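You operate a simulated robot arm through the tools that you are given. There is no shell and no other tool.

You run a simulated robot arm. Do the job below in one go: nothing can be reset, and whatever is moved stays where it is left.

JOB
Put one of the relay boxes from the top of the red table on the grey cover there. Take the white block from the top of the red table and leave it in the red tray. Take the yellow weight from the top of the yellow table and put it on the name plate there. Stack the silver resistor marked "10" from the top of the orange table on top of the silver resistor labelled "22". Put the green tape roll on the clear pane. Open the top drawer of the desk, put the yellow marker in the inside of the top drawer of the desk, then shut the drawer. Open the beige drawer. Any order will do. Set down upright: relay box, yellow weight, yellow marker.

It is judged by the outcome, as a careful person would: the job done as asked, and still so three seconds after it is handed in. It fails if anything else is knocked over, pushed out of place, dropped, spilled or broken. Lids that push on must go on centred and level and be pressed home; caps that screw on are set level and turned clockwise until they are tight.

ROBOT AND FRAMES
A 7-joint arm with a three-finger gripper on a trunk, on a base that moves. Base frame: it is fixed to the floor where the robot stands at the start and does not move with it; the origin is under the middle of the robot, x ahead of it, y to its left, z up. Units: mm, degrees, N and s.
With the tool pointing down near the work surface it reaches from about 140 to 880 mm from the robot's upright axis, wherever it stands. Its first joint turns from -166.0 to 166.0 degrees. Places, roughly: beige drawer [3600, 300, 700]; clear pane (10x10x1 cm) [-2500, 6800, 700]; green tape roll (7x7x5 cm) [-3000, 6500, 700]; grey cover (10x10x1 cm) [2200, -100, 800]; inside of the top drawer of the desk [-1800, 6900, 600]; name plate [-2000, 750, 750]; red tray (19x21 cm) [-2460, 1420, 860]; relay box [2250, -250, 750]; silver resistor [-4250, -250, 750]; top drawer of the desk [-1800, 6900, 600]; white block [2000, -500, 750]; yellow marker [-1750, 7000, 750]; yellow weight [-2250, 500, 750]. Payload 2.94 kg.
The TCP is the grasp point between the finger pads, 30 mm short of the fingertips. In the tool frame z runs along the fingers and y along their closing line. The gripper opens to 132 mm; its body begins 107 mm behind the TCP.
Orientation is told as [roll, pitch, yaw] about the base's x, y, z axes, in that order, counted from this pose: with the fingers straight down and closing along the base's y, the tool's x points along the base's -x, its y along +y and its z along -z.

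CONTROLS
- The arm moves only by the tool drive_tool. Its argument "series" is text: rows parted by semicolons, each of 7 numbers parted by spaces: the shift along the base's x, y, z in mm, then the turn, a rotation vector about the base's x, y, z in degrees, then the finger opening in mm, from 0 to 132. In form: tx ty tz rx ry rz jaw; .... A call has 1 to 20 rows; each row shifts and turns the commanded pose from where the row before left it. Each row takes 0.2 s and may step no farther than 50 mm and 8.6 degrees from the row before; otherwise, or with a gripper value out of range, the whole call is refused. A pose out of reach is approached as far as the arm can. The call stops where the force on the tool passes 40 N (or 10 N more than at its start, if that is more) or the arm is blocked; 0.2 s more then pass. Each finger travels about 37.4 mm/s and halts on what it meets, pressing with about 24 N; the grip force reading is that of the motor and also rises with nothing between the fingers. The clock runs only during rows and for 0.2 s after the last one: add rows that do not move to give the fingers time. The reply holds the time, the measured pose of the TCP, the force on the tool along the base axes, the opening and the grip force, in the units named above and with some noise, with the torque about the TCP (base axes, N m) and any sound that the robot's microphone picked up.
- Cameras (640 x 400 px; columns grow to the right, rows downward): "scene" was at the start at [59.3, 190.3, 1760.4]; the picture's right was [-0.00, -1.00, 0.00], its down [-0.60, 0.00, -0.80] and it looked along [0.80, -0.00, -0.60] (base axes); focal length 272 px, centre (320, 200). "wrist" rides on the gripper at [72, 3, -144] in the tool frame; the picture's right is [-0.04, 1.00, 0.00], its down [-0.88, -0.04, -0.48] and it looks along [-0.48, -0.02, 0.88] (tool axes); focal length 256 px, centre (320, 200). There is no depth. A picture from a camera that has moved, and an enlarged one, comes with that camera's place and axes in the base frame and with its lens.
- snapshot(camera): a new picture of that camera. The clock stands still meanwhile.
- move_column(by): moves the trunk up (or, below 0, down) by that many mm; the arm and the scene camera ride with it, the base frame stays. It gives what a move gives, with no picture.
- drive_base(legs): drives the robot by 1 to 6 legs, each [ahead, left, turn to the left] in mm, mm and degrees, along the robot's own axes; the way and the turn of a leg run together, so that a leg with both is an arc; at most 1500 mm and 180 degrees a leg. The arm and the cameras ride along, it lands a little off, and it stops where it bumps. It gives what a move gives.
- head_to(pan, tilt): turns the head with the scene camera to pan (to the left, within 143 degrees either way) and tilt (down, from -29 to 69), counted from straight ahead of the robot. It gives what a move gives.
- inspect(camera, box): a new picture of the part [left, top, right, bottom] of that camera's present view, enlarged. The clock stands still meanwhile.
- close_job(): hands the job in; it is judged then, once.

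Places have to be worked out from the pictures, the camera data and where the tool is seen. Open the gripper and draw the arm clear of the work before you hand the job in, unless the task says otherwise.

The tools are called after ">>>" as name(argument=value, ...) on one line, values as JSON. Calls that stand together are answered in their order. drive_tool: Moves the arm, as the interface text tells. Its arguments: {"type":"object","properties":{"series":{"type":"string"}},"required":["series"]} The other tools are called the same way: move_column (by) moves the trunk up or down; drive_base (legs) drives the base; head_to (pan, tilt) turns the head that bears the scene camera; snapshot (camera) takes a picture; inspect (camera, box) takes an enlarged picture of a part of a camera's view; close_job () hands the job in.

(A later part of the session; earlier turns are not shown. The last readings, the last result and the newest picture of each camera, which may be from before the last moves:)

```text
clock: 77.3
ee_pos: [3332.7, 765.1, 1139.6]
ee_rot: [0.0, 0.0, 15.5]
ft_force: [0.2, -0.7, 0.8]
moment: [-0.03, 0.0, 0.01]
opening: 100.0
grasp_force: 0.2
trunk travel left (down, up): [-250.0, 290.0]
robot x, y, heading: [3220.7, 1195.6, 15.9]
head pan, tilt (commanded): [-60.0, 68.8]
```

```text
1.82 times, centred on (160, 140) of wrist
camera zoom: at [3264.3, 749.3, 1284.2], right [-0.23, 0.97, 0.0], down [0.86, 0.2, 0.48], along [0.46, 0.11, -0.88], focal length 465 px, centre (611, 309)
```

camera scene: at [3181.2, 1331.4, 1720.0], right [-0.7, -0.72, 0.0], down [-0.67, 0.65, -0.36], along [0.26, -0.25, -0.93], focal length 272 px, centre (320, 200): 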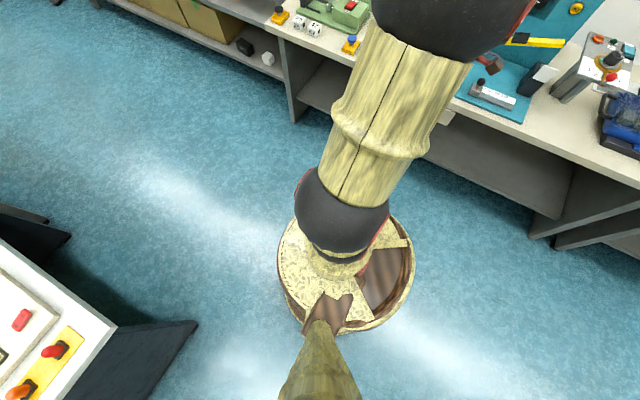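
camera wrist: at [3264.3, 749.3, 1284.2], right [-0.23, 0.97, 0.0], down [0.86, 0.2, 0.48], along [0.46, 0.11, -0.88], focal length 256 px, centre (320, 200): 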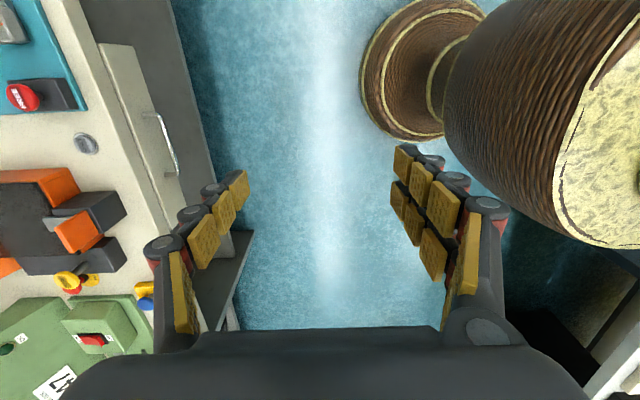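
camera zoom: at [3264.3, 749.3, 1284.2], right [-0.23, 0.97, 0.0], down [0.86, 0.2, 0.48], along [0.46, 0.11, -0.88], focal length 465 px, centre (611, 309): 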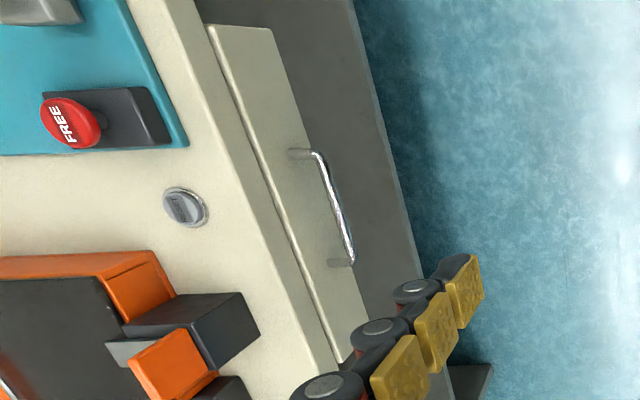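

Two views agree: handle bar centre near (3508,452,710), about 139 mm long, 32 mm off the drawer front, running at ~14°. I tip the tool to horizontal (closing line vertical) while moving to a point about 120 mm in front of the bar.

>>> drive_tool(series="12.2 -16.4 -35.8 -7.27 -1.85 0 60; 12.2 -16.4 -35.8 -7.27 -1.85 0 60; 12.2 -16.4 -35.8 -7.27 -1.85 0 60; 12.2 -16.4 -35.8 -7.27 -1.85 0 60; 12.2 -16.4 -35.8 -7.27 -1.85 0 60; 12.2 -16.4 -35.8 -7.27 -1.85 0 60; 12.2 -16.4 -35.8 -7.27 -1.85 0 60; 12.2 -16.4 -35.8 -7.27 -1.85 0 60; 12.2 -16.4 -35.8 -7.27 -1.85 0 60; 12.2 -16.4 -35.8 -7.27 -1.85 0 60; 12.2 -16.4 -35.8 -7.27 -1.85 0 60; 12.2 -16.4 -35.8 -7.27 -1.85 0 60; 0 0 0 0 0 0 60; 0 0 0 0 0 0 60")

>>> snapshot(camera="wrist")

>>> snapshot(camera="scene")

```text
clock: 78.9
ee_pos: [3314.8, 669.3, 940.0]
ee_rot: [-37.5, 0.0, 3.9]
ft_force: [-0.4, 0.5, 0.7]
moment: [-0.04, 0.0, 0.02]
opening: 60.3
grasp_force: 0.0
out of reach, approached as far as the arm can: row 6, 7
trunk travel left (down, up): [-250.0, 290.0]
robot x, y, heading: [3220.7, 1195.9, 15.8]
head pan, tilt (commanded): [-60.0, 68.8]
stopped in row 7: the arm was blocked; the commanded pose is now the measured one
```

```text
taken
camera wrist: at [3237.3, 756.1, 1052.5], right [-0.01, 0.79, -0.61], down [0.86, 0.32, 0.4], along [0.51, -0.52, -0.68], focal length 256 px, centre (320, 200)
```

wrist: 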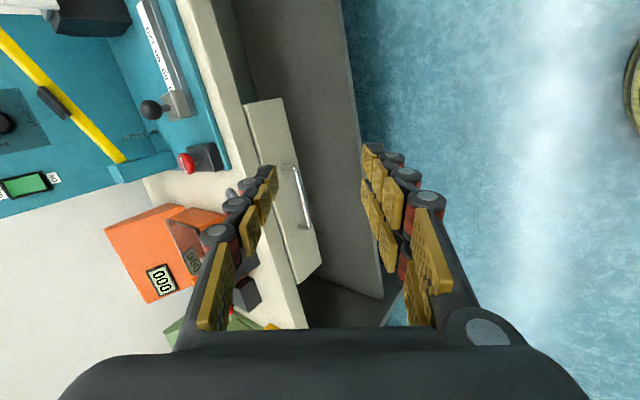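

```text
taken
camera scene: at [3182.4, 1331.4, 1720.1], right [-0.7, -0.72, 0.0], down [-0.67, 0.65, -0.36], along [0.26, -0.25, -0.93], focal length 272 px, centre (320, 200)
```

scene: 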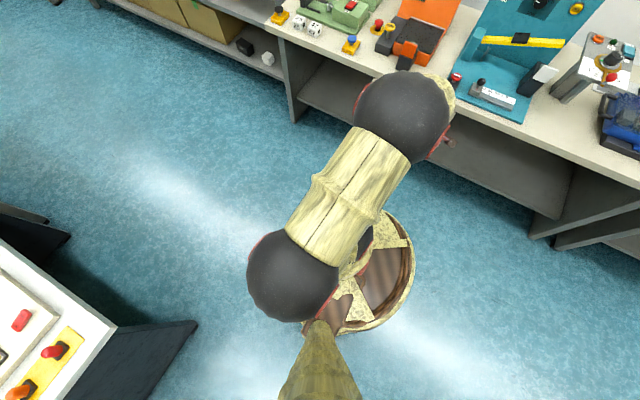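

The arm was blocked, probably the folded elbow meeting the neck post on the robot's left. I undo the tilt, swing the arm back to the front, and then turn the whole robot to face the drawer.

>>> drive_tool(series="3.6 19 40 7.48 0.51 0 60; 3.6 19 40 7.48 0.51 0 60; 3.6 19 40 7.48 0.51 0 60; 3.6 19 40 7.48 0.51 0 60; 3.6 19 40 7.48 0.51 0 60; 0 0 0 0 0 5.8 60; 0 0 0 0 0 5.8 60; 0 0 0 0 0 0 60")

>>> snapshot(camera="scene")

```text
clock: 80.7
ee_pos: [3331.1, 757.8, 1135.3]
ee_rot: [0.0, -0.3, 15.6]
ft_force: [-0.1, 0.9, -0.4]
moment: [0.01, -0.01, 0.0]
opening: 59.8
grasp_force: 0.1
out of reach, approached as far as the arm can: row 2
trunk travel left (down, up): [-250.0, 290.0]
robot x, y, heading: [3220.3, 1193.5, 15.7]
head pan, tilt (commanded): [-60.0, 68.8]
```

```text
taken
camera scene: at [3181.5, 1331.0, 1720.0], right [-0.7, -0.72, 0.0], down [-0.67, 0.65, -0.36], along [0.26, -0.25, -0.93], focal length 272 px, centre (320, 200)
```

scene: 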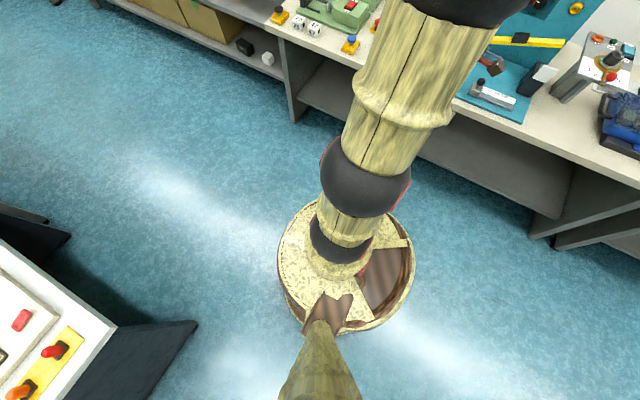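

The arm is straight again. I swing it back to dead ahead of the robot.

>>> drive_tool(series="44.7 14.8 0 0 0 0 60; 43 19.3 0 0 0 0 60; 40.7 23.7 0 0 0 0 60; 38 27.8 0 0 0 0 60; 34.9 31.6 0 0 0 0 60; 31.4 35.1 0 0 0 0 60; 27.6 38.2 0 0 0 0 60; 23.4 40.9 0 0 0 0 60; 19 43.1 0 0 0 0 60; 14.4 44.9 0 0 0 0 60; 9.6 46.1 0 0 0 0 60; 4.8 46.8 0 0 0 0 60; -0.2 47.1 0 0 0 0 60; -5.1 46.8 0 0 0 0 60; -9.9 46.1 0 0 0 0 60; 0 0 0 0 0 0 60")

>>> drive_base(legs=[[0, 0, -91.5]])

>>> head_to(pan=-5, tilt=45)

>>> snapshot(camera="scene")

>>> snapshot(camera="wrist")

```text
clock: 84.1
ee_pos: [3646.0, 1312.6, 1134.9]
ee_rot: [0.0, -0.1, 15.6]
ft_force: [0.3, -0.2, 0.0]
moment: [-0.02, -0.02, 0.02]
opening: 59.9
grasp_force: 0.1
trunk travel left (down, up): [-250.0, 290.0]
robot x, y, heading: [3221.0, 1195.9, 15.9]
head pan, tilt (commanded): [-60.0, 68.8]
```

```text
clock: 88.3
ee_pos: [3324.8, 767.8, 1136.1]
ee_rot: [-0.1, -0.2, -75.8]
ft_force: [0.3, -0.2, 0.1]
moment: [0.02, 0.02, 0.0]
opening: 60.0
grasp_force: 0.1
trunk travel left (down, up): [-250.0, 290.0]
robot x, y, heading: [3218.0, 1200.2, -75.9]
head pan, tilt (commanded): [-60.0, 68.8]
```

```text
clock: 89.6
ee_pos: [3324.8, 767.1, 1135.6]
ee_rot: [0.0, -0.2, -75.9]
ft_force: [0.1, -1.4, -0.2]
moment: [-0.01, 0.0, -0.02]
opening: 60.5
grasp_force: 0.0
trunk travel left (down, up): [-250.0, 290.0]
robot x, y, heading: [3218.9, 1196.7, -75.9]
head pan, tilt (commanded): [-5.0, 45.0]
```

```text
taken
camera scene: at [3411.4, 1191.1, 1748.8], right [-0.99, -0.16, 0.0], down [-0.11, 0.7, -0.71], along [0.11, -0.7, -0.71], focal length 272 px, centre (320, 200)
```

scene: 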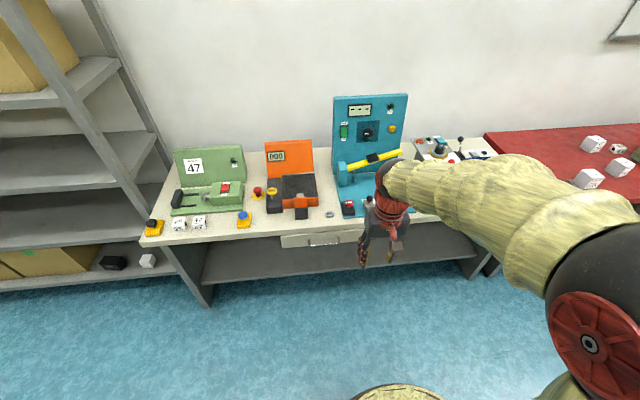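

```text
taken
camera wrist: at [3310.1, 839.0, 1279.4], right [0.98, 0.2, 0.0], down [0.18, -0.86, 0.48], along [0.1, -0.47, -0.88], focal length 256 px, centre (320, 200)
```

wrist: 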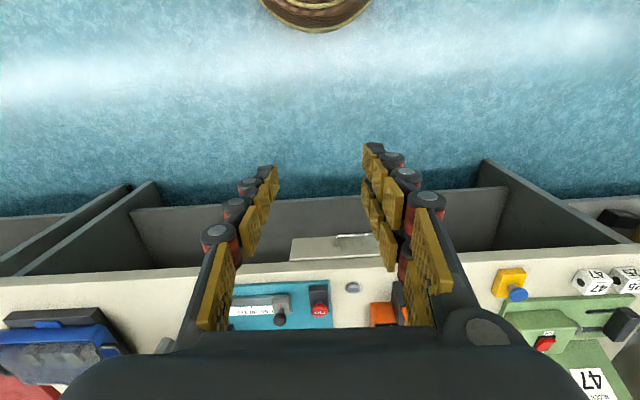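

Facing the drawer now, the arm hangs freely with the elbow to the right. I lower the trunk by 220 mm so the horizontal reach at z≈710 becomes easy, and check the view.

>>> move_column(by=-220)

>>> drive_tool(series="7 -26 -8 -7.27 -1.82 0 60; 7 -26 -8 -7.27 -1.82 0 60; 7 -26 -8 -7.27 -1.82 0 60; 7 -26 -8 -7.27 -1.82 0 60; 0 0 0 0 0 0 60")

>>> snapshot(camera="scene")

```text
clock: 91.9
ee_pos: [3325.0, 765.8, 915.2]
ee_rot: [0.1, -0.3, -75.8]
ft_force: [0.2, 0.6, -0.7]
moment: [-0.01, 0.01, -0.01]
opening: 60.0
grasp_force: 0.0
trunk travel left (down, up): [-30.0, 510.0]
robot x, y, heading: [3219.3, 1197.0, -75.6]
head pan, tilt (commanded): [-5.0, 45.0]
```

```text
clock: 93.1
ee_pos: [3355.1, 660.7, 885.3]
ee_rot: [-0.1, -30.3, -75.8]
ft_force: [-0.4, 0.5, -0.1]
moment: [-0.01, -0.03, 0.01]
opening: 59.9
grasp_force: 0.0
trunk travel left (down, up): [-30.0, 510.0]
robot x, y, heading: [3217.7, 1197.1, -76.0]
head pan, tilt (commanded): [-5.0, 45.0]
```

```text
taken
camera scene: at [3411.5, 1190.9, 1528.8], right [-0.99, -0.16, 0.0], down [-0.11, 0.7, -0.71], along [0.11, -0.7, -0.71], focal length 272 px, centre (320, 200)
```

scene: 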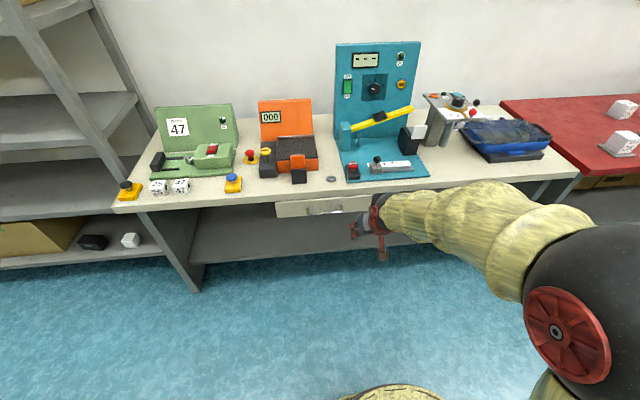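

The pitch works well this way. I continue to horizontal while moving to about 150 mm in front of the bar.

>>> drive_tool(series="14.5 -7.9 -21.9 -7.24 -1.85 0 60; 14.5 -7.9 -21.9 -7.24 -1.85 0 60; 14.5 -7.9 -21.9 -7.24 -1.85 0 60; 14.5 -7.9 -21.9 -7.24 -1.85 0 60; 14.5 -7.9 -21.9 -7.24 -1.85 0 60; 14.5 -7.9 -21.9 -7.24 -1.85 0 60; 14.5 -7.9 -21.9 -7.24 -1.85 0 60; 14.5 -7.9 -21.9 -7.24 -1.85 0 60; 0 0 0 0 0 0 60")

>>> snapshot(camera="wrist")

>>> snapshot(camera="scene")

```text
clock: 95.1
ee_pos: [3485.8, 628.9, 739.3]
ee_rot: [12.9, -73.8, -79.3]
ft_force: [-0.1, -1.0, 0.0]
moment: [0.01, 0.0, 0.03]
opening: 60.0
grasp_force: 0.2
out of reach, approached as far as the arm can: row 3, 4, 5
trunk travel left (down, up): [-30.0, 510.0]
robot x, y, heading: [3219.6, 1194.8, -75.9]
head pan, tilt (commanded): [-5.0, 45.0]
```

```text
taken
camera wrist: at [3428.5, 777.5, 710.3], right [0.92, 0.38, 0.1], down [-0.18, 0.16, 0.97], along [0.35, -0.91, 0.22], focal length 256 px, centre (320, 200)
```

wrist: 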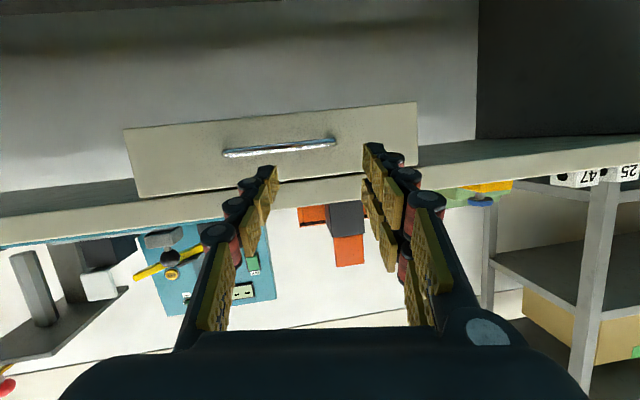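

```text
taken
camera scene: at [3411.7, 1190.8, 1528.8], right [-0.99, -0.16, 0.0], down [-0.11, 0.7, -0.71], along [0.11, -0.7, -0.71], focal length 272 px, centre (320, 200)
```

scene: 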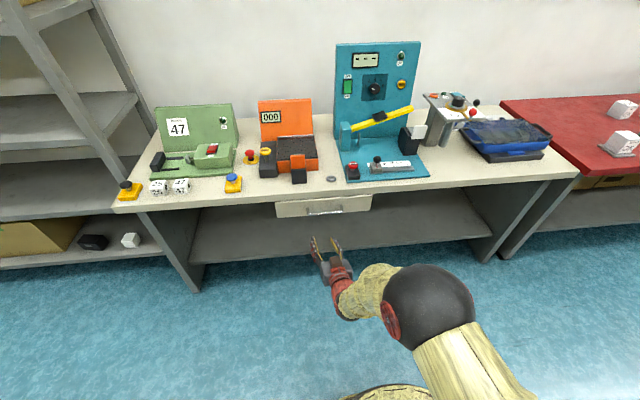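

The tool nearly reached horizontal; a downward tilt of about 20° is fine for gripping the bar. I now roll the tool about 89° so the fingers close vertically around the bar, with the wrist camera to the left.

>>> drive_tool(series="0 0 0 2.7 -6.89 -3.16 60; 0 0 0 2.7 -6.89 -3.16 60; 0 0 0 2.7 -6.89 -3.16 60; 0 0 0 2.7 -6.89 -3.16 60; 0 0 0 2.7 -6.89 -3.16 60; 0 0 0 2.7 -6.89 -3.16 60; 0 0 0 2.7 -6.89 -3.16 60; 0 0 0 2.7 -6.89 -3.16 60; 0 0 0 2.7 -6.89 -3.16 60; 0 0 0 2.7 -6.89 -3.16 60; 0 0 0 2.7 -6.89 -3.16 60; 0 0 0 0 0 0 60")

>>> snapshot(camera="wrist")

>>> snapshot(camera="scene")

```text
clock: 97.7
ee_pos: [3484.0, 628.4, 737.9]
ee_rot: [69.8, -1.3, -165.8]
ft_force: [0.2, 0.2, 0.3]
moment: [0.01, -0.01, -0.01]
opening: 60.2
grasp_force: 0.0
trunk travel left (down, up): [-30.0, 510.0]
robot x, y, heading: [3222.4, 1197.3, -76.0]
head pan, tilt (commanded): [-5.0, 45.0]
```

```text
taken
camera wrist: at [3523.9, 777.1, 789.5], right [0.06, -0.34, 0.94], down [-0.96, 0.23, 0.15], along [-0.27, -0.91, -0.31], focal length 256 px, centre (320, 200)
```

wrist: 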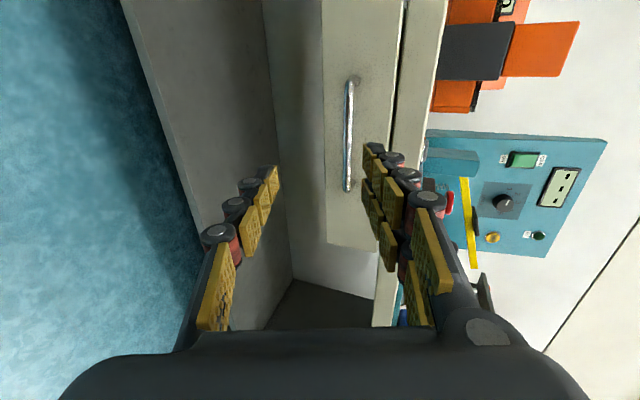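

```text
taken
camera scene: at [3411.5, 1191.1, 1528.8], right [-0.99, -0.16, 0.0], down [-0.11, 0.7, -0.71], along [0.11, -0.7, -0.71], focal length 272 px, centre (320, 200)
```

scene: 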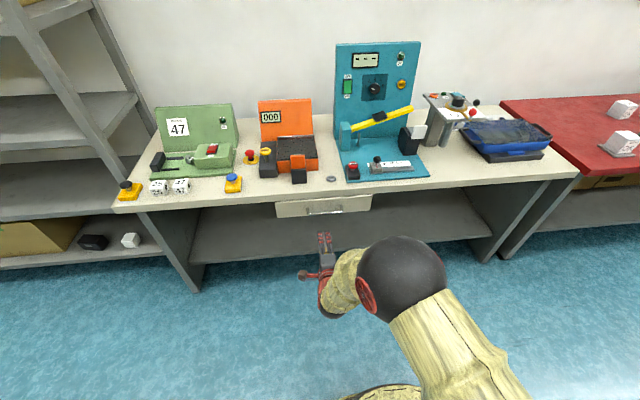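

The orientation is as wanted (tool 20° below horizontal, closing vertically). Triangulated again the bar centre is about (3510,448,711); I move to 80 mm short of it with a narrower opening and check.

>>> drive_tool(series="2.2 -46.9 2.8 0 0 0 36; 2.2 -46.9 2.8 0 0 0 36; 0 0 0 0 0 0 36; 0 0 0 0 0 0 36")

>>> snapshot(camera="wrist")

>>> inspect(camera="scene", box=[240, 170, 400, 290])

```text
clock: 98.7
ee_pos: [3490.5, 536.2, 740.9]
ee_rot: [69.7, -1.5, -165.8]
ft_force: [0.1, 0.2, 1.6]
moment: [0.0, -0.02, 0.02]
opening: 36.1
grasp_force: 0.0
trunk travel left (down, up): [-30.0, 510.0]
robot x, y, heading: [3219.8, 1191.6, -76.1]
head pan, tilt (commanded): [-5.0, 45.0]
```

```text
taken
camera wrist: at [3529.2, 684.7, 793.1], right [0.07, -0.34, 0.94], down [-0.96, 0.23, 0.15], along [-0.27, -0.91, -0.31], focal length 256 px, centre (320, 200)
```

wrist: 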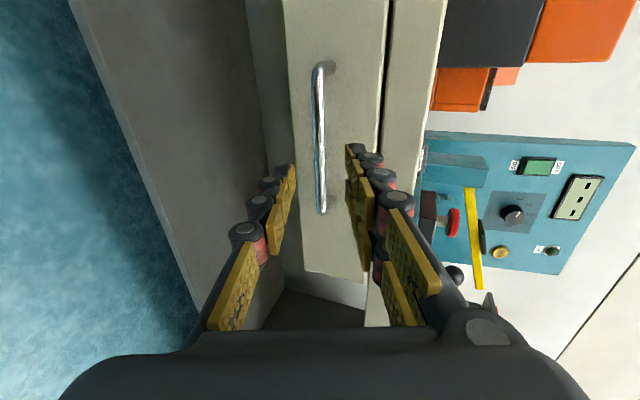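

```text
3.33 times, centred on (320, 230) of scene
camera zoom: at [3411.5, 1190.9, 1528.8], right [-0.99, -0.16, 0.0], down [-0.11, 0.7, -0.71], along [0.11, -0.7, -0.71], focal length 905 px, centre (320, 100)
```

zoom: 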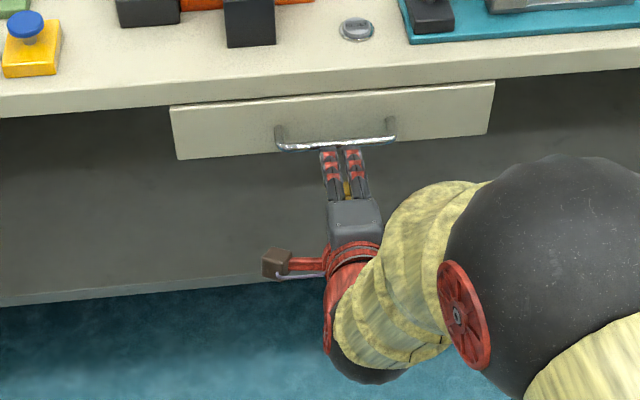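

The bar lies right on the tool axis between the fingers. I advance 75 mm along the tool axis and then look.

>>> drive_tool(series="5.5 -22.8 -8.7 0 0 0 36; 5.5 -22.8 -8.7 0 0 0 36; 5.5 -22.8 -8.7 0 0 0 36; 0 0 0 0 0 0 36")

>>> snapshot(camera="wrist")

>>> inspect(camera="scene", box=[240, 170, 400, 290])

```text
clock: 99.7
ee_pos: [3506.8, 465.8, 714.4]
ee_rot: [69.8, -1.3, -165.9]
ft_force: [-0.3, -0.2, 0.4]
moment: [-0.01, -0.02, 0.02]
opening: 36.2
grasp_force: 0.1
trunk travel left (down, up): [-30.0, 510.0]
robot x, y, heading: [3221.6, 1198.2, -75.8]
head pan, tilt (commanded): [-5.0, 45.0]
```

```text
taken
camera wrist: at [3544.1, 615.0, 766.7], right [0.07, -0.34, 0.94], down [-0.96, 0.23, 0.15], along [-0.27, -0.91, -0.31], focal length 256 px, centre (320, 200)
```

wrist: 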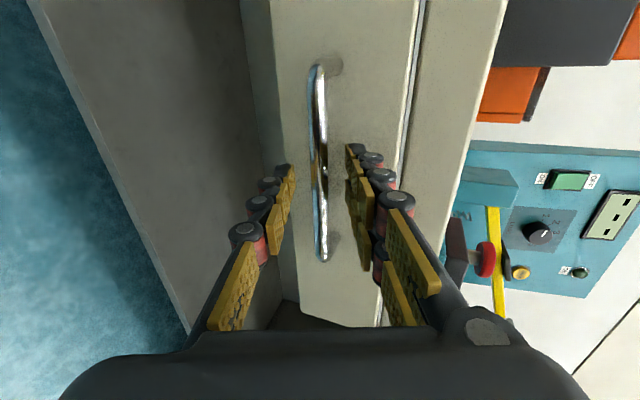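

```text
3.33 times, centred on (320, 230) of scene
camera zoom: at [3411.6, 1190.7, 1528.8], right [-0.99, -0.16, 0.0], down [-0.11, 0.7, -0.71], along [0.11, -0.7, -0.71], focal length 905 px, centre (320, 100)
```

zoom: 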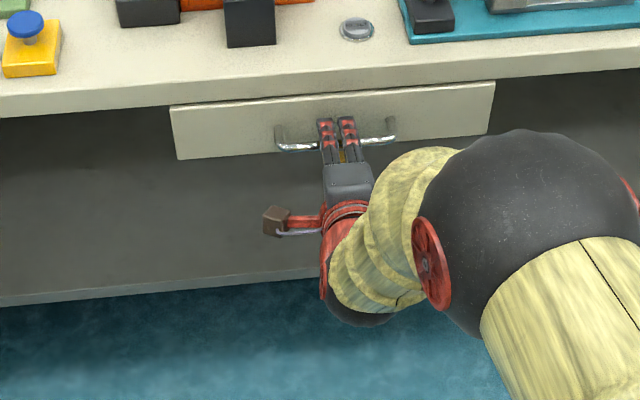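

The fingertips straddle the bar, one above and one below. I close on it.

>>> drive_tool(series="0 0 0 0 0 0 0; 0 0 0 0 0 0 0; 0 0 0 0 0 0 0; 0 0 0 0 0 0 0; 0 0 0 0 0 0 0; 0 0 0 0 0 0 0; 0 0 0 0 0 0 0")

>>> snapshot(camera="wrist")

```text
clock: 101.3
ee_pos: [3505.4, 466.5, 715.4]
ee_rot: [69.8, -1.4, -165.8]
ft_force: [0.1, -0.4, -0.3]
moment: [0.18, -0.58, -0.29]
opening: 11.4
grasp_force: 37.7
trunk travel left (down, up): [-30.0, 510.0]
robot x, y, heading: [3221.0, 1198.0, -75.8]
head pan, tilt (commanded): [-5.0, 45.0]
```

```text
taken
camera wrist: at [3544.0, 615.2, 767.0], right [0.06, -0.34, 0.94], down [-0.96, 0.23, 0.15], along [-0.27, -0.91, -0.31], focal length 256 px, centre (320, 200)
```

wrist: 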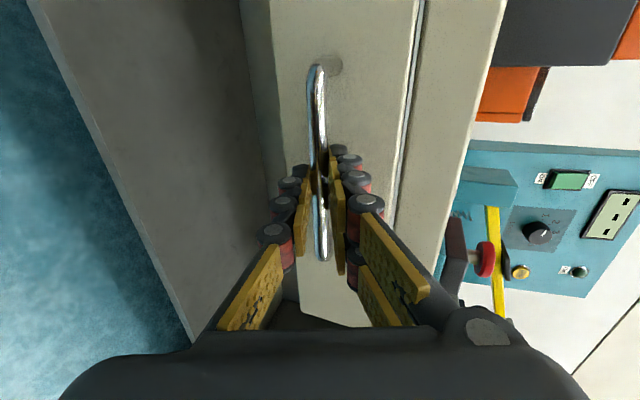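

The bar is gripped (11.4 mm). I pull straight out along (-0.24, 0.97), watching the force.

>>> drive_tool(series="-2.4 9.7 0 0 0 0 0; -4.8 19.4 0 0 0 0 0; -4.8 19.4 0 0 0 0 0; -4.8 19.4 0 0 0 0 0; -4.8 19.4 0 0 0 0 0; 0 0 0 0 0 0 0")

>>> snapshot(camera="wrist")

>>> snapshot(camera="scene")

```text
clock: 102.7
ee_pos: [3484.8, 556.9, 715.6]
ee_rot: [69.7, -1.3, -165.9]
ft_force: [-28.9, -8.8, -4.8]
moment: [0.12, -0.27, -0.66]
opening: 11.5
grasp_force: 38.8
trunk travel left (down, up): [-30.0, 510.0]
robot x, y, heading: [3219.1, 1197.8, -76.0]
head pan, tilt (commanded): [-5.0, 45.0]
```

```text
taken
camera wrist: at [3523.8, 705.0, 767.3], right [0.06, -0.34, 0.94], down [-0.96, 0.23, 0.15], along [-0.27, -0.91, -0.31], focal length 256 px, centre (320, 200)
```

wrist: 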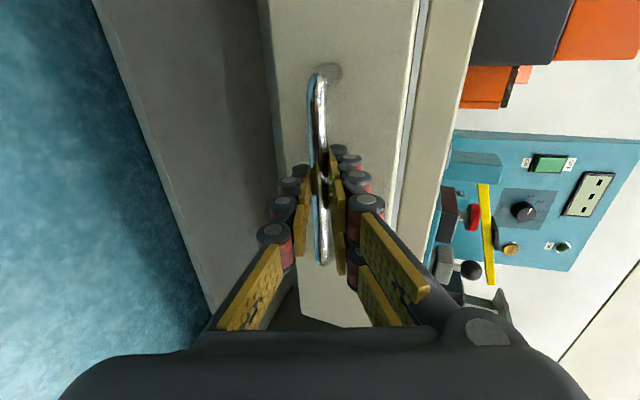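

```text
taken
camera scene: at [3409.5, 1190.1, 1529.0], right [-0.99, -0.16, 0.0], down [-0.11, 0.7, -0.71], along [0.11, -0.7, -0.71], focal length 272 px, centre (320, 200)
```

scene: 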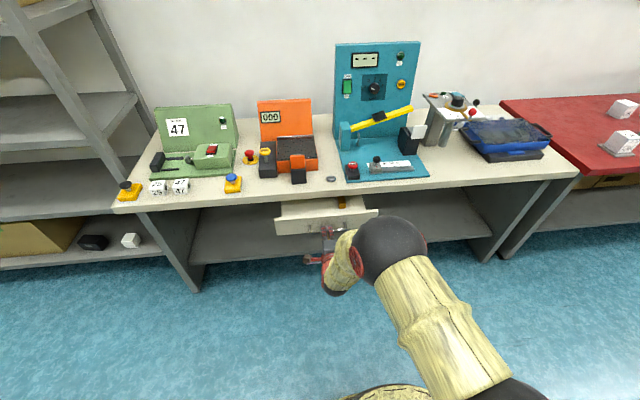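

The drawer slides, but a sideways force of -29 N shows the slide direction leans a bit more toward -x (about 15.5°). I relax sideways and keep pulling along the corrected line.

>>> drive_tool(series="-2.4 -0.6 0 0 0 0 0; -4.1 14.5 0 0 0 0 0; -5.4 19.3 0 0 0 0 0; 0 0 0 0 0 0 0")

```text
clock: 103.7
ee_pos: [3476.0, 590.6, 715.7]
ee_rot: [69.5, -1.5, -165.5]
ft_force: [2.5, 0.5, -20.3]
moment: [0.49, -0.8, 0.46]
opening: 11.3
grasp_force: 37.9
trunk travel left (down, up): [-30.0, 510.0]
robot x, y, heading: [3220.1, 1197.9, -75.8]
head pan, tilt (commanded): [-5.0, 45.0]
```

Sideways force is gone; a small downward pull of the handle remains, so I let the tool sink about 1 mm and continue the pull.

>>> drive_tool(series="-2.7 9.6 -1 0 0 0 0; -5.3 19.3 0 0 0 0 0; -5.3 19.3 0 0 0 0 0; -5.3 19.3 0 0 0 0 0; 0 0 0 0 0 0 0")

>>> snapshot(camera="scene")

```text
clock: 104.9
ee_pos: [3457.0, 657.4, 715.7]
ee_rot: [69.7, -1.6, -165.6]
ft_force: [23.1, 7.3, -21.1]
moment: [0.54, -0.87, 0.65]
opening: 10.9
grasp_force: 38.3
trunk travel left (down, up): [-30.0, 510.0]
robot x, y, heading: [3219.8, 1196.2, -75.7]
head pan, tilt (commanded): [-5.0, 45.0]
```

```text
taken
camera scene: at [3413.7, 1190.3, 1528.4], right [-0.99, -0.16, 0.0], down [-0.12, 0.7, -0.71], along [0.11, -0.7, -0.71], focal length 272 px, centre (320, 200)
```

scene: 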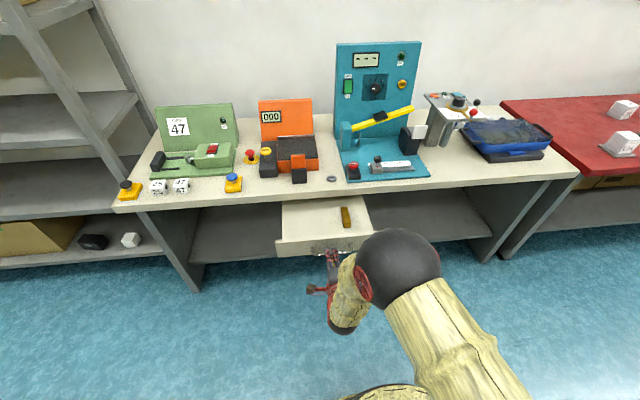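

About 197 mm open so far, with a sideways load the other way now. I relax it and keep pulling along the mean direction.

>>> drive_tool(series="1.9 0.5 -1.5 0 0 0 0; -4.8 19.4 0 0 0 0 0; -4.8 19.4 0 0 0 0 0; -2.4 9.7 0 0 0 0 0; 0 0 0 0 0 0 0")

>>> snapshot(camera="scene")

```text
clock: 106.1
ee_pos: [3443.6, 701.9, 716.1]
ee_rot: [69.9, -1.4, -165.9]
ft_force: [9.0, 2.0, -7.0]
moment: [0.22, -0.4, -0.4]
opening: 11.5
grasp_force: 38.5
trunk travel left (down, up): [-30.0, 510.0]
robot x, y, heading: [3223.0, 1199.3, -75.7]
head pan, tilt (commanded): [-5.0, 45.0]
```

```text
taken
camera scene: at [3412.2, 1190.7, 1528.7], right [-0.99, -0.16, 0.0], down [-0.11, 0.7, -0.71], along [0.11, -0.7, -0.71], focal length 272 px, centre (320, 200)
```

scene: 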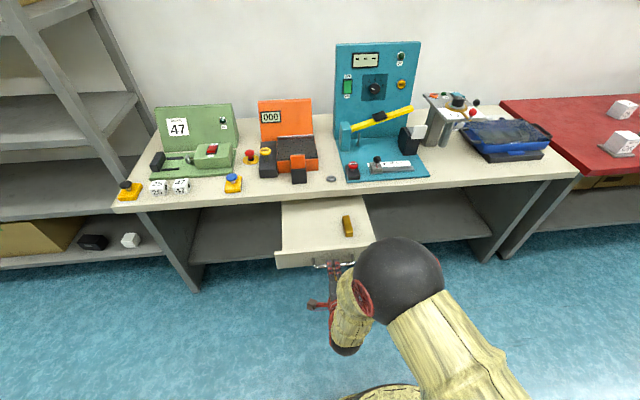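

Forces are low and the drawer is about 245 mm out. I pull further to see whether it reaches its stop.

>>> drive_tool(series="-4.6 19.4 -0.3 0 0 0 0; -4.8 19.4 0 0 0 0 0; -4.8 19.4 0 0 0 0 0; 0 0 0 0 0 0 0")

>>> snapshot(camera="scene")

```text
clock: 107.1
ee_pos: [3428.2, 757.5, 715.1]
ee_rot: [70.1, -1.2, -166.1]
ft_force: [-7.5, -31.0, 6.0]
moment: [-0.12, -0.38, -0.59]
opening: 11.2
grasp_force: 37.8
trunk travel left (down, up): [-30.0, 510.0]
robot x, y, heading: [3215.7, 1196.3, -75.9]
head pan, tilt (commanded): [-5.0, 45.0]
```

```text
taken
camera scene: at [3410.7, 1188.7, 1529.0], right [-0.99, -0.16, 0.0], down [-0.11, 0.7, -0.71], along [0.11, -0.7, -0.71], focal length 272 px, centre (320, 200)
```

scene: 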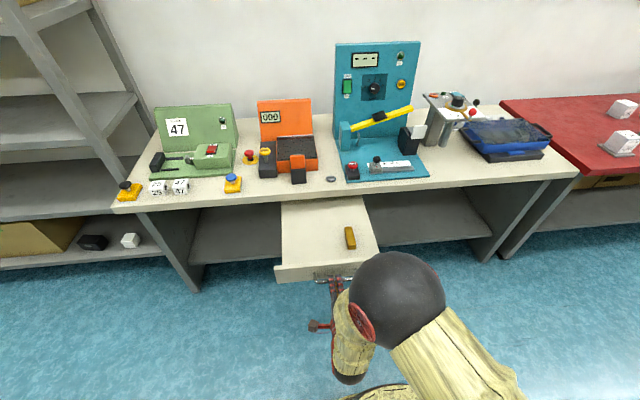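

The drawer met its stop at about 300 mm (31 N). I ease back 3 mm, open the fingers and withdraw along the tool axis.

>>> drive_tool(series="0.7 -2.9 0 0 0 0 0; 0 0 0 0 0 0 20; 0 0 0 0 0 0 40; 0 0 0 0 0 0 44; 0 0 0 0 0 0 44; -4.4 18.2 7 0 0 0 44; -8.9 36.5 13.9 0 0 0 44; -8.9 36.5 13.9 0 0 0 44; 0 0 0 0 0 0 44")

>>> snapshot(camera="scene")

>>> snapshot(camera="wrist")

```text
clock: 109.1
ee_pos: [3406.1, 850.5, 747.3]
ee_rot: [69.8, -1.4, -165.7]
ft_force: [-0.2, 0.0, 0.0]
moment: [0.03, -0.02, -0.01]
opening: 43.8
grasp_force: 0.0
trunk travel left (down, up): [-30.0, 510.0]
robot x, y, heading: [3215.4, 1192.3, -75.9]
head pan, tilt (commanded): [-5.0, 45.0]
```

```text
taken
camera scene: at [3411.3, 1191.4, 1528.8], right [-0.99, -0.16, 0.0], down [-0.11, 0.7, -0.71], along [0.11, -0.7, -0.71], focal length 272 px, centre (320, 200)
```

scene: 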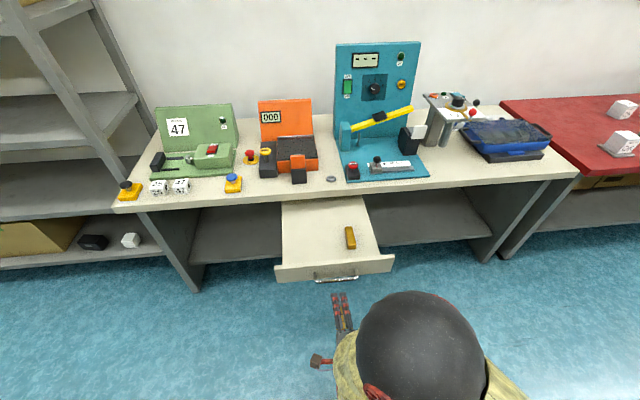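

```text
taken
camera wrist: at [3445.2, 998.9, 799.5], right [0.06, -0.34, 0.94], down [-0.96, 0.23, 0.15], along [-0.27, -0.91, -0.31], focal length 256 px, centre (320, 200)
```

wrist: 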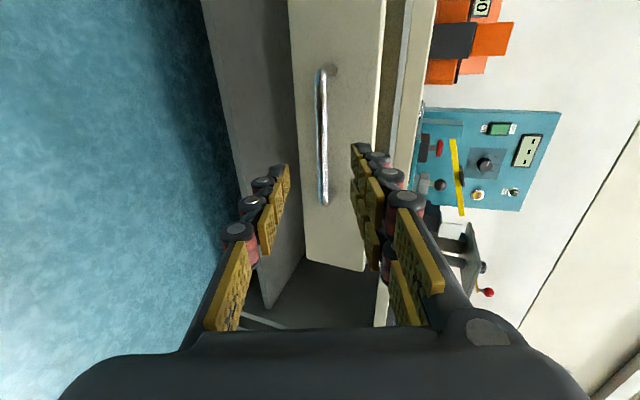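

The beige drawer stands open and the gripper is clear. I back away, raise the trunk again and then bring the tool back to pointing down.

>>> drive_base(legs=[[-250, 0, 0]])

>>> move_column(by=220)

>>> drive_tool(series="1.9 -7.8 0 -2.7 6.89 3.16 60; 1.9 -7.8 0 -2.7 6.89 3.16 60; 1.9 -7.8 0 -2.7 6.89 3.16 60; 1.9 -7.8 0 -2.7 6.89 3.16 60; 1.9 -7.8 0 -2.7 6.89 3.16 60; 1.9 -7.8 0 -2.7 6.89 3.16 60; 1.9 -7.8 0 -2.7 6.89 3.16 60; 1.9 -7.8 0 -2.7 6.89 3.16 60; 1.9 -7.8 0 -2.7 6.89 3.16 60; 1.9 -7.8 0 -2.7 6.89 3.16 60; 1.9 -7.8 0 -2.7 6.89 3.16 60; 0 0 0 0 0 0 60")

```text
clock: 111.0
ee_pos: [3345.1, 1097.5, 746.7]
ee_rot: [69.8, -1.5, -165.7]
ft_force: [0.4, -0.4, 0.0]
moment: [-0.02, -0.01, 0.01]
opening: 44.1
grasp_force: 0.0
trunk travel left (down, up): [-30.0, 510.0]
robot x, y, heading: [3157.1, 1445.1, -75.7]
head pan, tilt (commanded): [-5.0, 45.0]
```

```text
clock: 113.3
ee_pos: [3343.2, 1097.3, 968.1]
ee_rot: [69.8, -1.4, -165.7]
ft_force: [-0.3, -0.3, -1.1]
moment: [0.02, 0.04, 0.0]
opening: 43.9
grasp_force: 0.1
trunk travel left (down, up): [-250.0, 290.0]
robot x, y, heading: [3156.8, 1440.8, -75.6]
head pan, tilt (commanded): [-5.0, 45.0]
```

```text
clock: 115.9
ee_pos: [3362.3, 1011.3, 966.8]
ee_rot: [12.5, -73.6, -78.9]
ft_force: [-0.9, -0.3, 0.9]
moment: [-0.03, 0.0, 0.04]
opening: 60.4
grasp_force: 0.1
trunk travel left (down, up): [-250.0, 290.0]
robot x, y, heading: [3156.5, 1445.8, -76.0]
head pan, tilt (commanded): [-5.0, 45.0]
```

Now I pitch the tool back down over 9 steps while raising it to about z=1135.

>>> drive_tool(series="0 0 19 7.67 2.95 -0.4 80; 0 0 19 7.67 2.95 -0.4 80; 0 0 19 7.67 2.95 -0.4 80; 0 0 19 7.67 2.95 -0.4 80; 0 0 19 7.67 2.95 -0.4 80; 0 0 19 7.67 2.95 -0.4 80; 0 0 19 7.67 2.95 -0.4 80; 0 0 19 7.67 2.95 -0.4 80; 0 0 19 7.67 2.95 -0.4 80; 0 0 0 0 0 0 80")

>>> head_to(pan=-90, tilt=35)

>>> snapshot(camera="scene")

```text
clock: 118.1
ee_pos: [3348.9, 995.7, 1101.8]
ee_rot: [-2.0, -21.7, -74.2]
ft_force: [-0.9, -0.5, 0.3]
moment: [0.04, -0.04, -0.01]
opening: 80.2
grasp_force: 0.1
out of reach, approached as far as the arm can: row 6, 7, 8
trunk travel left (down, up): [-250.0, 290.0]
robot x, y, heading: [3153.3, 1448.0, -75.9]
head pan, tilt (commanded): [-5.0, 45.0]
```

```text
clock: 119.7
ee_pos: [3349.0, 995.1, 1101.2]
ee_rot: [-2.1, -21.9, -74.0]
ft_force: [-0.6, -0.7, -0.1]
moment: [0.03, -0.02, 0.0]
opening: 79.9
grasp_force: 0.0
trunk travel left (down, up): [-250.0, 290.0]
robot x, y, heading: [3153.4, 1441.5, -75.6]
head pan, tilt (commanded): [-90.0, 35.0]
```

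```text
taken
camera scene: at [3250.2, 1497.1, 1763.6], right [-0.25, 0.97, 0.0], down [0.56, 0.14, -0.82], along [-0.79, -0.2, -0.57], focal length 272 px, centre (320, 200)
```

scene: 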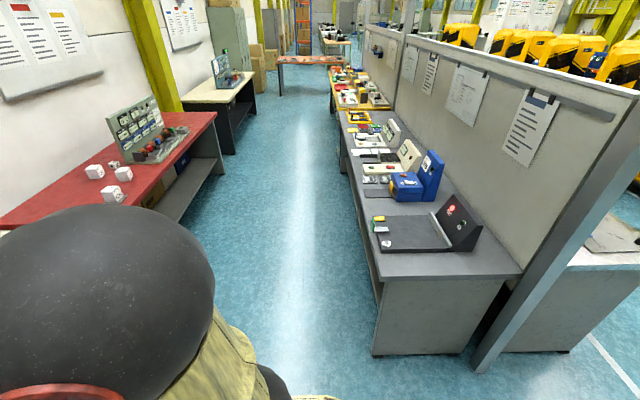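

I get a clear look down the aisle. The tool still has 21.7° of pitch left, so I finish that rotation.

>>> drive_tool(series="0 0 0 6.96 1.97 0 80; 0 0 0 6.96 1.97 0 80; 0 0 0 6.96 1.97 0 80; 0 0 5 1.5 -1.5 -1.7 80; 0 0 5 0 0 0 80; 0 0 5 0 0 0 80")

```text
clock: 121.1
ee_pos: [3360.2, 992.0, 1105.3]
ee_rot: [-0.8, -21.2, -76.6]
ft_force: [-0.1, 0.0, -1.0]
moment: [0.03, 0.03, 0.0]
opening: 79.7
grasp_force: 0.1
out of reach, approached as far as the arm can: row 1, 2, 3, 4, 5, 6
trunk travel left (down, up): [-250.0, 290.0]
robot x, y, heading: [3154.5, 1445.7, -75.6]
head pan, tilt (commanded): [-90.0, 35.0]
```

The arm sits at a joint limit in this posture. I look at it from the head to decide how to unwind.

>>> head_to(pan=-35, tilt=45)

>>> snapshot(camera="scene")

>>> snapshot(camera="wrist")

```text
clock: 122.3
ee_pos: [3362.6, 992.6, 1105.5]
ee_rot: [-0.8, -21.2, -76.5]
ft_force: [-0.1, 0.3, -0.2]
moment: [0.0, 0.01, 0.01]
opening: 80.0
grasp_force: 0.1
trunk travel left (down, up): [-250.0, 290.0]
robot x, y, heading: [3155.7, 1442.1, -75.8]
head pan, tilt (commanded): [-35.0, 45.0]
```

```text
taken
camera scene: at [3306.7, 1442.8, 1748.8], right [-0.94, 0.35, 0.0], down [0.25, 0.66, -0.71], along [-0.25, -0.66, -0.71], focal length 272 px, centre (320, 200)
```

scene: 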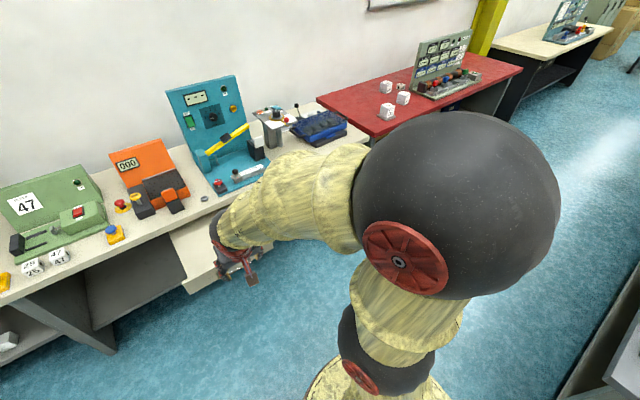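

```text
taken
camera wrist: at [3339.5, 1110.1, 1214.1], right [0.98, 0.19, 0.0], down [0.12, -0.64, 0.76], along [0.14, -0.75, -0.65], focal length 256 px, centre (320, 200)
```

wrist: 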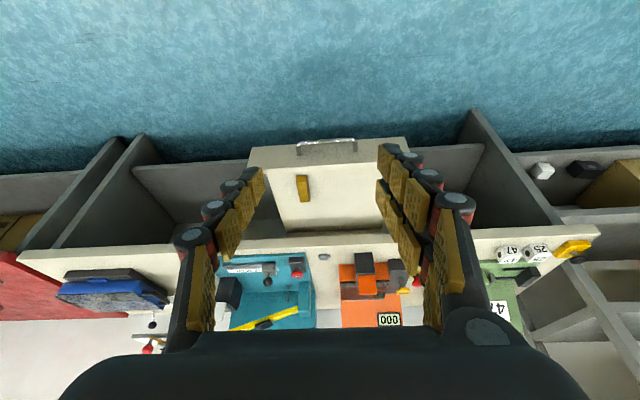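

The elbow is out to the right; the start pose (573 ahead, 129 left) is known to be reachable with the tool down, so I move toward that while pitching the rest.

>>> drive_tool(series="20 -24.5 10 0 0 0 80; 20 -24.5 10 0 0 0 80; 20 -24.5 10 3 0.8 0 80; 0 0 0 6.96 1.7 0 80; 0 0 0 6.96 1.7 0 80; 0 0 0 3 0.7 0 80; 0 0 0 0 0 0 80")

```text
clock: 123.9
ee_pos: [3399.0, 949.3, 1090.7]
ee_rot: [-0.4, -21.0, -76.5]
ft_force: [0.0, 0.6, -1.0]
moment: [0.01, 0.03, 0.02]
opening: 80.0
grasp_force: 0.2
out of reach, approached as far as the arm can: row 1, 2, 3, 4, 5, 6
trunk travel left (down, up): [-250.0, 290.0]
robot x, y, heading: [3154.4, 1443.1, -75.8]
head pan, tilt (commanded): [-35.0, 45.0]
```

Still at the limit; with a lower tool the forearm will slope down and leave the wrist room. I lower the tool in the free aisle space, then finish the pitch.

>>> drive_tool(series="-5 20 -45 0 0 0 80; -5 20 -45 0 0 0 80; -5 20 -45 0 0 0 80; 0 0 -40 0 0 0 80; 0 0 -40 0 0 0 80; 0 0 0 6.96 1.7 0 80; 0 0 0 6.96 1.7 0 80; 0 0 0 6.5 1.6 0 80; 0 0 0 0 0 0 80")

>>> snapshot(camera="scene")

```text
clock: 125.9
ee_pos: [3374.5, 999.5, 879.2]
ee_rot: [-2.8, -9.8, -76.7]
ft_force: [-0.1, 0.5, 0.4]
moment: [0.01, -0.01, -0.01]
opening: 79.6
grasp_force: 0.0
out of reach, approached as far as the arm can: row 7, 8
trunk travel left (down, up): [-250.0, 290.0]
robot x, y, heading: [3155.6, 1447.7, -75.7]
head pan, tilt (commanded): [-35.0, 45.0]
```

```text
taken
camera scene: at [3306.4, 1443.3, 1748.8], right [-0.94, 0.35, 0.0], down [0.25, 0.66, -0.71], along [-0.25, -0.66, -0.71], focal length 272 px, centre (320, 200)
```

scene: 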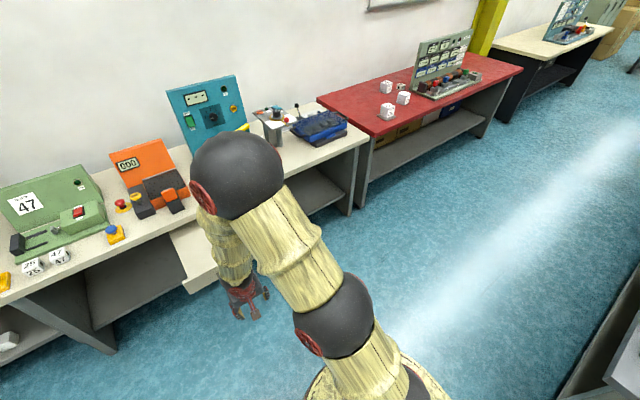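

The elbow has straightened forward and pitch is down to 9.8°. I move the tool a bit outward and complete the rotation.

>>> drive_tool(series="8 -31 30 0 0 0 80; 8 -31 30 3 0.7 0 80; 4 -16 30 4 1 0 80; 0 0 30 3 0.8 0 80; 0 0 30 0 0 0 80; 0 0 0 0 0 0 80")

>>> snapshot(camera="scene")

```text
clock: 127.3
ee_pos: [3385.2, 961.9, 941.0]
ee_rot: [-3.1, -8.5, -76.6]
ft_force: [-0.8, 0.7, 0.1]
moment: [0.02, 0.0, 0.03]
opening: 80.1
grasp_force: 0.0
out of reach, approached as far as the arm can: row 2, 3, 4, 5
trunk travel left (down, up): [-250.0, 290.0]
robot x, y, heading: [3155.7, 1443.0, -75.6]
head pan, tilt (commanded): [-35.0, 45.0]
```

```text
taken
camera scene: at [3306.6, 1443.1, 1748.8], right [-0.94, 0.35, 0.0], down [0.25, 0.66, -0.71], along [-0.25, -0.66, -0.71], focal length 272 px, centre (320, 200)
```

scene: 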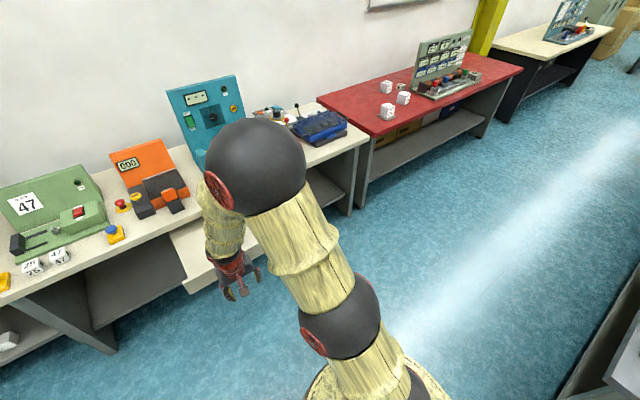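

The reach is still limited. I probe by moving outward and slightly lower first, then pitching alone, to find which way frees the wrist.

>>> drive_tool(series="10 -40 0 0 0 0 80; 10 -40 0 0 0 0 80; 0 0 0 5 1.2 0 80; 0 0 0 4 1 0 80; 0 0 0 0 0 0 80")

>>> drive_tool(series="0 0 0 2 -2 0 80; 0 0 30 0 0 0 80; 0 0 30 0 0 0 80; 0 0 0 0 0 0 80")

```text
clock: 128.5
ee_pos: [3387.1, 913.0, 899.1]
ee_rot: [-3.0, -8.4, -76.5]
ft_force: [-0.9, 0.6, -0.1]
moment: [0.01, -0.01, -0.02]
opening: 79.7
grasp_force: 0.1
out of reach, approached as far as the arm can: row 1, 2, 3, 4
trunk travel left (down, up): [-250.0, 290.0]
robot x, y, heading: [3155.8, 1440.7, -75.7]
head pan, tilt (commanded): [-35.0, 45.0]
```

```text
clock: 129.5
ee_pos: [3386.5, 914.2, 898.4]
ee_rot: [-3.0, -8.4, -76.5]
ft_force: [-0.4, 0.3, 0.3]
moment: [0.0, 0.02, 0.01]
opening: 79.7
grasp_force: 0.0
out of reach, approached as far as the arm can: row 2, 3
trunk travel left (down, up): [-250.0, 290.0]
robot x, y, heading: [3158.0, 1444.7, -75.7]
head pan, tilt (commanded): [-35.0, 45.0]
```

It seems the reach boundary slopes here. I try the opposite: go inward and lower, and finish the pitch there.

>>> drive_tool(series="-10 40 -30 0 0 0 80; -10 40 -30 0 0 0 80; 0 0 -30 3 0.7 0 80; 0 0 0 5 1.2 0 80; 0 0 0 0 0 0 80")

>>> snapshot(camera="scene")

```text
refused: row 1 steps farther than a row can; nothing moved
```

```text
taken
camera scene: at [3306.8, 1442.6, 1748.8], right [-0.94, 0.35, 0.0], down [0.25, 0.66, -0.71], along [-0.25, -0.66, -0.71], focal length 272 px, centre (320, 200)
```

scene: 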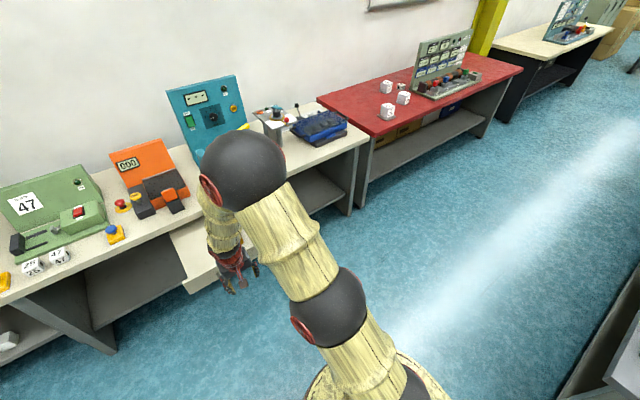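

The step was too long; I retry with smaller steps.

>>> drive_tool(series="-9 35 -20 0 0 0 80; -9 35 -20 0 0 0 80; 0 0 -30 3 0.7 0 80; 0 0 0 5 1.2 0 80; 0 0 0 0 0 0 80")

>>> snapshot(camera="scene")

```text
clock: 130.7
ee_pos: [3355.7, 1003.3, 794.2]
ee_rot: [-0.4, -4.6, -76.9]
ft_force: [-0.5, -0.2, -0.1]
moment: [0.01, -0.04, 0.02]
opening: 80.1
grasp_force: 0.1
out of reach, approached as far as the arm can: row 1, 4
trunk travel left (down, up): [-250.0, 290.0]
robot x, y, heading: [3152.5, 1447.3, -75.6]
head pan, tilt (commanded): [-35.0, 45.0]
```

```text
taken
camera scene: at [3306.6, 1443.2, 1748.8], right [-0.94, 0.35, 0.0], down [0.25, 0.66, -0.71], along [-0.25, -0.66, -0.71], focal length 272 px, centre (320, 200)
```

scene: 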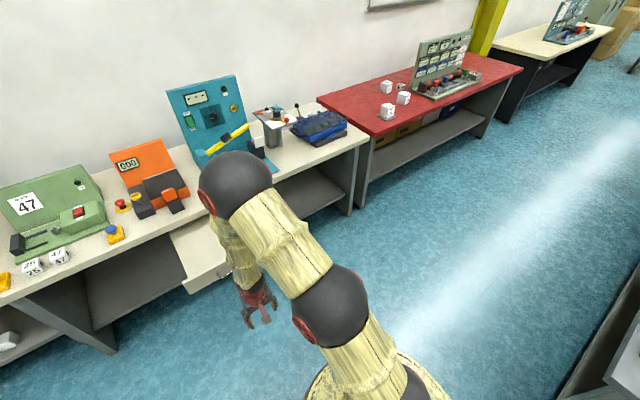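

Pitch is down to 4.6° at z≈794. I test whether changing yaw frees the arm, since the last wrist joint may be near its limit.

>>> drive_tool(series="0 0 0 0 0 8 80; 0 0 0 0 0 8 80; 0 0 0 4.4 1.6 0 80; 0 0 30 0 0 0 80; 0 0 30 0 0 0 80; 0 0 0 0 0 0 80")

```text
clock: 132.1
ee_pos: [3321.5, 1065.5, 791.3]
ee_rot: [-0.3, 0.2, -68.9]
ft_force: [0.4, -0.3, -0.2]
moment: [0.02, 0.06, -0.04]
opening: 80.0
grasp_force: 0.1
out of reach, approached as far as the arm can: row 1, 3, 4, 5
trunk travel left (down, up): [-250.0, 290.0]
robot x, y, heading: [3158.2, 1440.1, -75.8]
head pan, tilt (commanded): [-35.0, 45.0]
```

The readings fit a wrist that went into its flipped branch: the higher the tool, the more pitch it keeps. At this low pose the forearm is nearly vertical, so turning yaw there should unwind it; I turn yaw by +80° in place.

>>> drive_tool(series="0 0 0 0 0 8 80; 0 0 0 0 0 8 80; 0 0 0 0 0 8 80; 0 0 0 0 0 8 80; 0 0 0 0 0 8 80; 0 0 0 0 0 8 80; 0 0 0 0 0 8 80; 0 0 0 0 0 8 80; 0 0 0 0 0 8 80; 0 0 0 0 0 8 80; 0 0 0 0 0 0 80")

>>> snapshot(camera="scene")

```text
clock: 134.5
ee_pos: [3320.8, 1062.7, 791.4]
ee_rot: [-0.2, 0.1, 11.2]
ft_force: [0.0, 0.6, -0.5]
moment: [-0.02, 0.03, 0.0]
opening: 80.0
grasp_force: 0.1
trunk travel left (down, up): [-250.0, 290.0]
robot x, y, heading: [3156.2, 1444.8, -75.8]
head pan, tilt (commanded): [-35.0, 45.0]
```

```text
taken
camera scene: at [3306.8, 1442.7, 1748.8], right [-0.94, 0.35, 0.0], down [0.25, 0.66, -0.71], along [-0.25, -0.66, -0.71], focal length 272 px, centre (320, 200)
```

scene: 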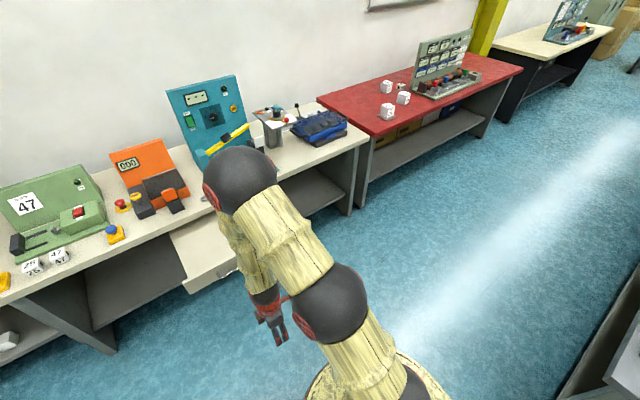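

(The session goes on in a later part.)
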